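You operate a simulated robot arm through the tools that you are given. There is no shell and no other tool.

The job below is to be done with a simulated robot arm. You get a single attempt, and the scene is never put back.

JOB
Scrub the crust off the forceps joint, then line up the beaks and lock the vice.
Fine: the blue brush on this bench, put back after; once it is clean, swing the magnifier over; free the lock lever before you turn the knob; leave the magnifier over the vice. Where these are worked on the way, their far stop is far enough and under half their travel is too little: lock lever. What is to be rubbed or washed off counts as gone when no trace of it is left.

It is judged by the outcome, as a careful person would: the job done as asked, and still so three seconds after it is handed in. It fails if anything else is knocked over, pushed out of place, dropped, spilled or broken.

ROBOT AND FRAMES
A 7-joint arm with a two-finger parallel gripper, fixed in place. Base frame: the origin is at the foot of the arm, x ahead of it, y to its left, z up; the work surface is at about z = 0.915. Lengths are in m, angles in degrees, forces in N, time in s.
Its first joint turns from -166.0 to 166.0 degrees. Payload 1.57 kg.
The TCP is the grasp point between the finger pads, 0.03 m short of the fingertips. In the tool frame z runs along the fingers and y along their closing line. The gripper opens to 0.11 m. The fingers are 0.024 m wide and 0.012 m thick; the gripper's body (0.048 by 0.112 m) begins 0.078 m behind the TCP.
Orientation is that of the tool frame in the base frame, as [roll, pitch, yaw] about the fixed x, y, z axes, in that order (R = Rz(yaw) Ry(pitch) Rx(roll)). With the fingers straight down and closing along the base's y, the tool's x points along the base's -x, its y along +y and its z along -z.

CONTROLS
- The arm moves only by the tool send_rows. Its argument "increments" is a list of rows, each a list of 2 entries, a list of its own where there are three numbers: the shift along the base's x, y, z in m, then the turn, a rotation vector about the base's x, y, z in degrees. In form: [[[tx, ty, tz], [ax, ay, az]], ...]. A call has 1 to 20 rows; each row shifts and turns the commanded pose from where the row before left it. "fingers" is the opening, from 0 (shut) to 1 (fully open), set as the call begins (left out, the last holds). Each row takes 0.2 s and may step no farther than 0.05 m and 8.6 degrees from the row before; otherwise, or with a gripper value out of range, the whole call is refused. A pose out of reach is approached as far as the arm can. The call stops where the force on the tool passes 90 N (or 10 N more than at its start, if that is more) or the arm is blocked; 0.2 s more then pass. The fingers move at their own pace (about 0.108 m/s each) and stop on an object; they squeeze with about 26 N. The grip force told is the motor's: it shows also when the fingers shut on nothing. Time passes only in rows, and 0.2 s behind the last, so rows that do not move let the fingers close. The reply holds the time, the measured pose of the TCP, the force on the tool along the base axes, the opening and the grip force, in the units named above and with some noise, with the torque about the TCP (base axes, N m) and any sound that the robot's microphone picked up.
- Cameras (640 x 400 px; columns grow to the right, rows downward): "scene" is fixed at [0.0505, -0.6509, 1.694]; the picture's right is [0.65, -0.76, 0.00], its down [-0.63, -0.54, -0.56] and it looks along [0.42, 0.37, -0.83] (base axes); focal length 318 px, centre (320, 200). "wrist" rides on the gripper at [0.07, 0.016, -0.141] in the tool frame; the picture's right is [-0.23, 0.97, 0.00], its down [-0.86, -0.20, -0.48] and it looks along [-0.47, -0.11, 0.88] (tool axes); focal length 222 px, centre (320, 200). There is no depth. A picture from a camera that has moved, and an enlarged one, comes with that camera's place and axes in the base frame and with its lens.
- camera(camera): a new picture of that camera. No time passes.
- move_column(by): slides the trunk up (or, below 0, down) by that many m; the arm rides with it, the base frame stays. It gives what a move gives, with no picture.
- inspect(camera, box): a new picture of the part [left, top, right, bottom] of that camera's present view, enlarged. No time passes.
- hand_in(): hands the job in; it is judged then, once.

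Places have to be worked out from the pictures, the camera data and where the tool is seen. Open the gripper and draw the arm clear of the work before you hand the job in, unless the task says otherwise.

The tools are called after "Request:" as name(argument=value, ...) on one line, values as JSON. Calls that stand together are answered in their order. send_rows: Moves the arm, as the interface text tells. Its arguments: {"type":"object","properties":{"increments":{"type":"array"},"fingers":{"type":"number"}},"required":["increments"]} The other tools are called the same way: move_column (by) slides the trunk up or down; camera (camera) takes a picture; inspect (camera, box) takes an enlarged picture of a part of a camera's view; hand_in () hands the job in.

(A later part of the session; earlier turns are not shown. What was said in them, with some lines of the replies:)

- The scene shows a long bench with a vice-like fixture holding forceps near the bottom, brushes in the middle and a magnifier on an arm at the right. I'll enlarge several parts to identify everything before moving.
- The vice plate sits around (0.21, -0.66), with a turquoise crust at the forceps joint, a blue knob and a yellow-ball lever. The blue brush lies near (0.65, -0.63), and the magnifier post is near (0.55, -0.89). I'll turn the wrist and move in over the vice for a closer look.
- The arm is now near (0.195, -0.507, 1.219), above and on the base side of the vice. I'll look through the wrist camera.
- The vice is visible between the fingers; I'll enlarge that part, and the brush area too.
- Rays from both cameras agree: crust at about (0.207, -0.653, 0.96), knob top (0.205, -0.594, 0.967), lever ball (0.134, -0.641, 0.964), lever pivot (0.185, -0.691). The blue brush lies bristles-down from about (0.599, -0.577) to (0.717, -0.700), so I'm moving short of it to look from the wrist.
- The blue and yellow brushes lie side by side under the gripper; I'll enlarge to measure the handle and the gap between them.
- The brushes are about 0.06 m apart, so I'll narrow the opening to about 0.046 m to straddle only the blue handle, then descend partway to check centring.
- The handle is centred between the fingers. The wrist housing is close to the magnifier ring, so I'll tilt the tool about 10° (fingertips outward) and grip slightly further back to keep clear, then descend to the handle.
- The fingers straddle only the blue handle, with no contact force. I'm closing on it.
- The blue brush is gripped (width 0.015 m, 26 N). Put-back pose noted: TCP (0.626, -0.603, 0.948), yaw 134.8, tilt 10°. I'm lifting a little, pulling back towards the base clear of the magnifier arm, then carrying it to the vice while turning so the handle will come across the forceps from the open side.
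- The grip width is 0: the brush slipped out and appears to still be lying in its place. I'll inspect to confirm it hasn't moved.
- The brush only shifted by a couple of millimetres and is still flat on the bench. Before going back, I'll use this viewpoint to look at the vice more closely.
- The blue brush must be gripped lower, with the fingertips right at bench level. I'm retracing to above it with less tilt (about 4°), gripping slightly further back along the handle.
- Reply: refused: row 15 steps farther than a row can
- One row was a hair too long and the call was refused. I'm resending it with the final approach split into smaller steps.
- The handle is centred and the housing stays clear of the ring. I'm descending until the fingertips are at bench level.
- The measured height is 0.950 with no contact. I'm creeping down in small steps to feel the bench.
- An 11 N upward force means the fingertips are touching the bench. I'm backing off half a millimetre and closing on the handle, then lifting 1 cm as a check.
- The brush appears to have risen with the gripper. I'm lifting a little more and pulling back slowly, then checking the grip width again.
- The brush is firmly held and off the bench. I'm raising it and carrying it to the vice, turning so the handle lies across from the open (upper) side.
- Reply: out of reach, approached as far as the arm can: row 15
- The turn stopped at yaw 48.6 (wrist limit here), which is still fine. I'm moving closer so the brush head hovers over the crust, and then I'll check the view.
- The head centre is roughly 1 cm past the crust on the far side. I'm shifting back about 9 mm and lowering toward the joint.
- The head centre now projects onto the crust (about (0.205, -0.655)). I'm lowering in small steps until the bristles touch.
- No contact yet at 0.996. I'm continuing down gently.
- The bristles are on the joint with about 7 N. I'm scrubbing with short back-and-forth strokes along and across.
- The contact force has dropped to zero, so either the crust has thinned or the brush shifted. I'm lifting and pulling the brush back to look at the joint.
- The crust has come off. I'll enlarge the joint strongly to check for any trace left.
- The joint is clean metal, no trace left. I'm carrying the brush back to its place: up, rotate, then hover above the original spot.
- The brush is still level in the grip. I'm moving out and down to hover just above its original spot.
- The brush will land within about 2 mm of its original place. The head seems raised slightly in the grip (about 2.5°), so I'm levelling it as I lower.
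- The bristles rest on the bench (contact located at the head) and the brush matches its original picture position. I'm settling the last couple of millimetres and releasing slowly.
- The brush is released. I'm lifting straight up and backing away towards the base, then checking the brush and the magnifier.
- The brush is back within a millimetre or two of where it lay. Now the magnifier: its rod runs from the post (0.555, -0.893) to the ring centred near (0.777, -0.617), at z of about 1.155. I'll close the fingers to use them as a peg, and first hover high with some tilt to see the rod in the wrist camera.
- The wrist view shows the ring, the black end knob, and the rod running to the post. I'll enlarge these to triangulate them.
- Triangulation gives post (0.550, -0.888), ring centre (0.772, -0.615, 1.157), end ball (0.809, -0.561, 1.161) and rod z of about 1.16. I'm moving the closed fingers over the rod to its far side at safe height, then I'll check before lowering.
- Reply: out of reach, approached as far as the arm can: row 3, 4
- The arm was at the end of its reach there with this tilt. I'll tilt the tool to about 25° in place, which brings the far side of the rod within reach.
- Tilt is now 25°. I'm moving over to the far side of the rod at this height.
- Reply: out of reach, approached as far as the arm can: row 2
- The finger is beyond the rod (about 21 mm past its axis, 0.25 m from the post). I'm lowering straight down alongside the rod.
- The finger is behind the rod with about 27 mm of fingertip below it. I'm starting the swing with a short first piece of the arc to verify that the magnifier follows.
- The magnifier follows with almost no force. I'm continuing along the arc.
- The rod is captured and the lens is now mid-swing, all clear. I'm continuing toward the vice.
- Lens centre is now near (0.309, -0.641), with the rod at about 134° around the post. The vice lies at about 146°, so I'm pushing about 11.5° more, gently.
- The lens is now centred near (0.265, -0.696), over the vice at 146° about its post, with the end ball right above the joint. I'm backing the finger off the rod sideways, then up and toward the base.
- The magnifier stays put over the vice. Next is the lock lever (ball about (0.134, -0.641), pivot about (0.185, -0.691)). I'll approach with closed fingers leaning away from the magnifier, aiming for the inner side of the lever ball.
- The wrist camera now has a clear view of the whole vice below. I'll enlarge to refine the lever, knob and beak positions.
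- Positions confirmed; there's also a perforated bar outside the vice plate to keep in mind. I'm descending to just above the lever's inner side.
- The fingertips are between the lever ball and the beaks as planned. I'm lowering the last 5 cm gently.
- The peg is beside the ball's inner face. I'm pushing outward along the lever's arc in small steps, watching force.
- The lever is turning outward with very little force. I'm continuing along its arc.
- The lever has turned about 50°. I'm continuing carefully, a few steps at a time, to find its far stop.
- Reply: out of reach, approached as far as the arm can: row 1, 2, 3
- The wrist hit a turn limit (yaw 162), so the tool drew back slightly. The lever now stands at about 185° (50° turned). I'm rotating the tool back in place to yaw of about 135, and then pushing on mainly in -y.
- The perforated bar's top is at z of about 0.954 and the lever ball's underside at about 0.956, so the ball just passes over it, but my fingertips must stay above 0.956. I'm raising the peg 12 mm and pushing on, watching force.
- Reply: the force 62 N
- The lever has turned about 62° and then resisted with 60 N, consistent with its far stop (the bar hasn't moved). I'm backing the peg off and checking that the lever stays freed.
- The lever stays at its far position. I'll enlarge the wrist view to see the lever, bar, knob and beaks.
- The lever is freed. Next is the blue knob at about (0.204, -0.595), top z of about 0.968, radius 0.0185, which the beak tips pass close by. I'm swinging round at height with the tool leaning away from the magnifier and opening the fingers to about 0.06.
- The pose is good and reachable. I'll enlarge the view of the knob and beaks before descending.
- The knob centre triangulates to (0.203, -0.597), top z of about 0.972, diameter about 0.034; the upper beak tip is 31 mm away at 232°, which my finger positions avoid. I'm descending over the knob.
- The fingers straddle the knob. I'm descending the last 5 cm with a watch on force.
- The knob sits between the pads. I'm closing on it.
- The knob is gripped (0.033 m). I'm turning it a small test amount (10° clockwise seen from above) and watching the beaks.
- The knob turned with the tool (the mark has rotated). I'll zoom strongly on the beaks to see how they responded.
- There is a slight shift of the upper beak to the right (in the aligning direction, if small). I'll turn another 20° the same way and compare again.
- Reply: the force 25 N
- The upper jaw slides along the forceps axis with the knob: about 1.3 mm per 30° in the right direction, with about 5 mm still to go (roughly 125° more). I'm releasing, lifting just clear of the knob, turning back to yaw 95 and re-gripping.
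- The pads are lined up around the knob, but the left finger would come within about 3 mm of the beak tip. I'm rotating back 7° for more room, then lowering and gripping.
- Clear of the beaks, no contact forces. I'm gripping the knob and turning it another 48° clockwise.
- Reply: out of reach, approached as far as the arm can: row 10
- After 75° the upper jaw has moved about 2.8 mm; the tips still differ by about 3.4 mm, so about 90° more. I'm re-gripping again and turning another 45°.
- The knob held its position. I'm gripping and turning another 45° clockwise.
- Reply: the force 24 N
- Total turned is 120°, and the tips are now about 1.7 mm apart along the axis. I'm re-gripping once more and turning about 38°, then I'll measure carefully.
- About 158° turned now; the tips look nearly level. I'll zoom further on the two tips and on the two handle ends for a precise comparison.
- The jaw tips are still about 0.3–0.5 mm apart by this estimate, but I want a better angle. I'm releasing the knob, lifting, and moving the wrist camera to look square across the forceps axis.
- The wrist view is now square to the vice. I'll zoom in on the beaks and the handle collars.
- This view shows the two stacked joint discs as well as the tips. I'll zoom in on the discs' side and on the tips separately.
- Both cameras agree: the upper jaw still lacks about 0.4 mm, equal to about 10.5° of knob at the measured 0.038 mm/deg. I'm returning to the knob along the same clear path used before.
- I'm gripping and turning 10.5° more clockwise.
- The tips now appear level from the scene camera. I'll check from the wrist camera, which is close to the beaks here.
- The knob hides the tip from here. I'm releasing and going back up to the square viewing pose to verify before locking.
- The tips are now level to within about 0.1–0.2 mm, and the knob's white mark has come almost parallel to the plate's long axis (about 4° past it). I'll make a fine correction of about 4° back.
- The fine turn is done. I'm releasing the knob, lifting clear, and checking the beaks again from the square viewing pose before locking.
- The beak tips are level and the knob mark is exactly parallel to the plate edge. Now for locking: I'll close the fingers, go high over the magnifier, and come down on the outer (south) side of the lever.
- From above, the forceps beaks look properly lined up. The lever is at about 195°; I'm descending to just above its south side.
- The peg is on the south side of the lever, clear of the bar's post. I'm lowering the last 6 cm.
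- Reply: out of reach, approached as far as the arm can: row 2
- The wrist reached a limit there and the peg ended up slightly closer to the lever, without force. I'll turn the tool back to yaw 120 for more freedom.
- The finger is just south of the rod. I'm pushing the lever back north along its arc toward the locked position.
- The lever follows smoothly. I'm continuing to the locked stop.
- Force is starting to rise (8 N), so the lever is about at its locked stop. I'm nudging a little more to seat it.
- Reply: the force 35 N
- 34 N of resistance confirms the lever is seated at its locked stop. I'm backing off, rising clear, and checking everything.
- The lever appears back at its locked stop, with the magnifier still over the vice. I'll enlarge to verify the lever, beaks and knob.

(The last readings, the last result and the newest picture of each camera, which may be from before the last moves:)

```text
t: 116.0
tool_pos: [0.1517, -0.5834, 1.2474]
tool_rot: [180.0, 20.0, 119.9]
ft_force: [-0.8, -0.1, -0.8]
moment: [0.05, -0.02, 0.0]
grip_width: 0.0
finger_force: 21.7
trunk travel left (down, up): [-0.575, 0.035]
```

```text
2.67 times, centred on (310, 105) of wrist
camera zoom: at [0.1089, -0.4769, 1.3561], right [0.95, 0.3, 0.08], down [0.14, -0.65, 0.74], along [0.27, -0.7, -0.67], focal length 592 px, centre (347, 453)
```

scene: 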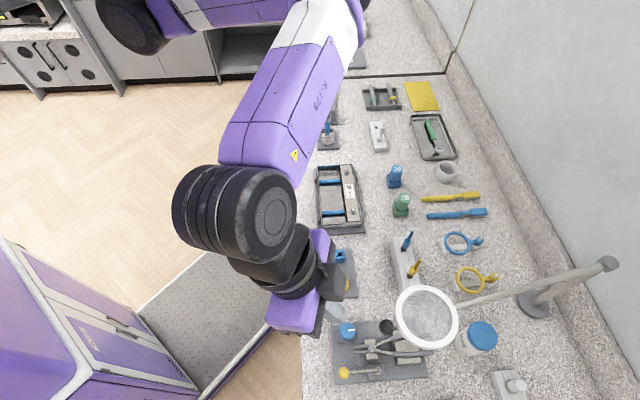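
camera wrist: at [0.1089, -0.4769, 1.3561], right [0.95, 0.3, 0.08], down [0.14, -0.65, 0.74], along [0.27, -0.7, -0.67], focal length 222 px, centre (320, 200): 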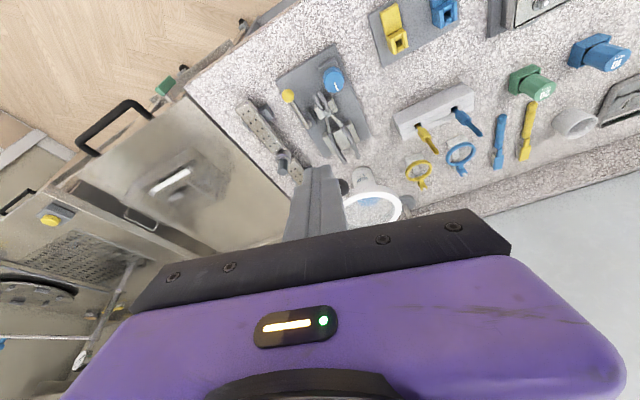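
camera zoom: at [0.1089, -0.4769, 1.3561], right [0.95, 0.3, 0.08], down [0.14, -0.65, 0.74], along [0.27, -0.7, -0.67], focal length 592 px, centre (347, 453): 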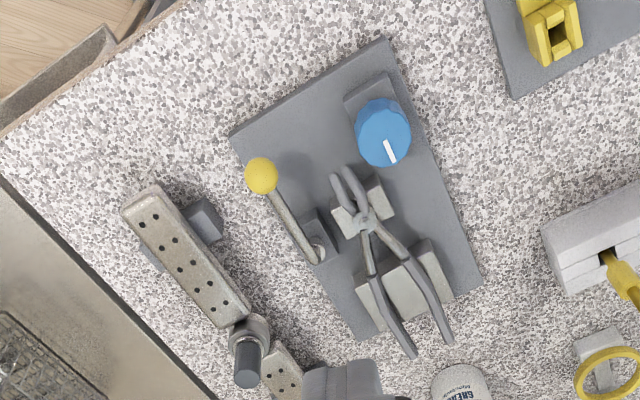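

The lever ball is back at exactly its original (locked) image position, the beaks are level, the joint is clean and the magnifier is over the vice. I'm opening the gripper and withdrawing the arm clear.

Request:
send_rows(increments=[[[0.012, 0.03, 0.03], [0, 0, 0]], [[0.018, 0.03, 0.03], [0, 0, 0]], [[0.018, 0.03, 0.03], [0, 0, 0]], [[0.018, 0.03, 0.03], [0, 0, 0]], [[0.018, 0.025, 0.025], [0, 0, 0]], [[0, 0, 0], [0, 0, 0]]], fingers=1)

Request:
camera(camera="scene")

Request:
inspect(camera="scene", box=[330, 150, 530, 400])

```text
t: 117.4
tool_pos: [0.2344, -0.436, 1.3822]
tool_rot: [-179.6, 17.8, 119.7]
ft_force: [0.1, 0.1, 0.7]
moment: [-0.04, 0.04, -0.03]
grip_width: 0.1102
finger_force: 0.1
trunk travel left (down, up): [-0.575, 0.035]
```

```text
taken
```

scene: 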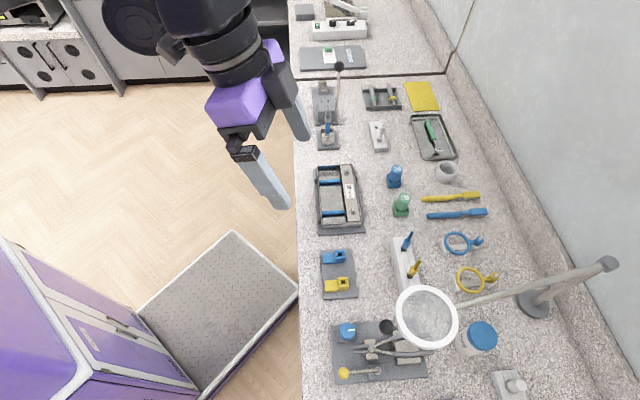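

```text
1.60 times, centred on (430, 275) of scene
camera zoom: at [0.0505, -0.6509, 1.694], right [0.65, -0.76, 0.0], down [-0.63, -0.54, -0.56], along [0.42, 0.37, -0.83], focal length 509 px, centre (144, 80)
```

zoom: 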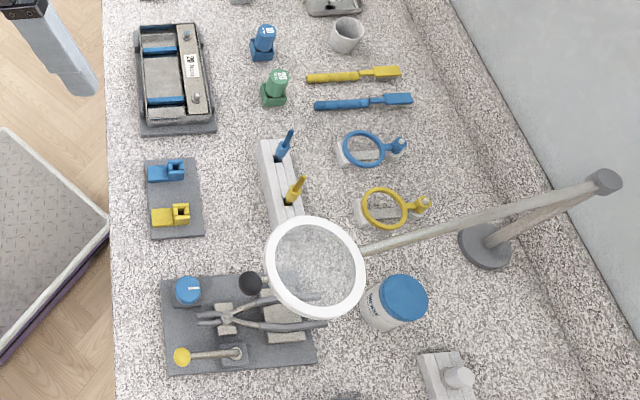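

The joint is clean and the blue brush is back in its place. The beaks are lined up, the lever is locked, and the magnifier is over the vice. Nothing else has moved, and the arm is clear with the gripper open, so I'm handing the job in.

Request:
hand_in()

```text
The job is handed in.
```

I finished the job and handed it in; no verdict came back, so the result below is from my own checks in the camera pictures.

- **Crust:** it came off in one round of scrubbing, and an enlarged picture of the joint showed no trace left.
- **Blue brush:** it is back within about 2 mm of where it lay. My first grip on it slipped and shifted it by about 2 mm without lifting it. The second grip held.
- **Magnifier:** I swung it over after the joint was clean and left it there. Its lens sits over the forceps handles rather than the joint. The arm's length is fixed, so that is as close to the centre of the vice as it comes.
- **Lock lever and knob:** I swung the lever about 60° until it met firm resistance, which I took as its far stop. Then I turned the knob, in several grips, about 165° in all.
- **Beaks:** the tips are level to within about 0.1–0.2 mm.
- **Locking:** I pushed the lever back until it resisted, and it is in the same place as at the start.

I saw nothing else on the bench knocked, moved or spilled. The arm is clear and the gripper is open.
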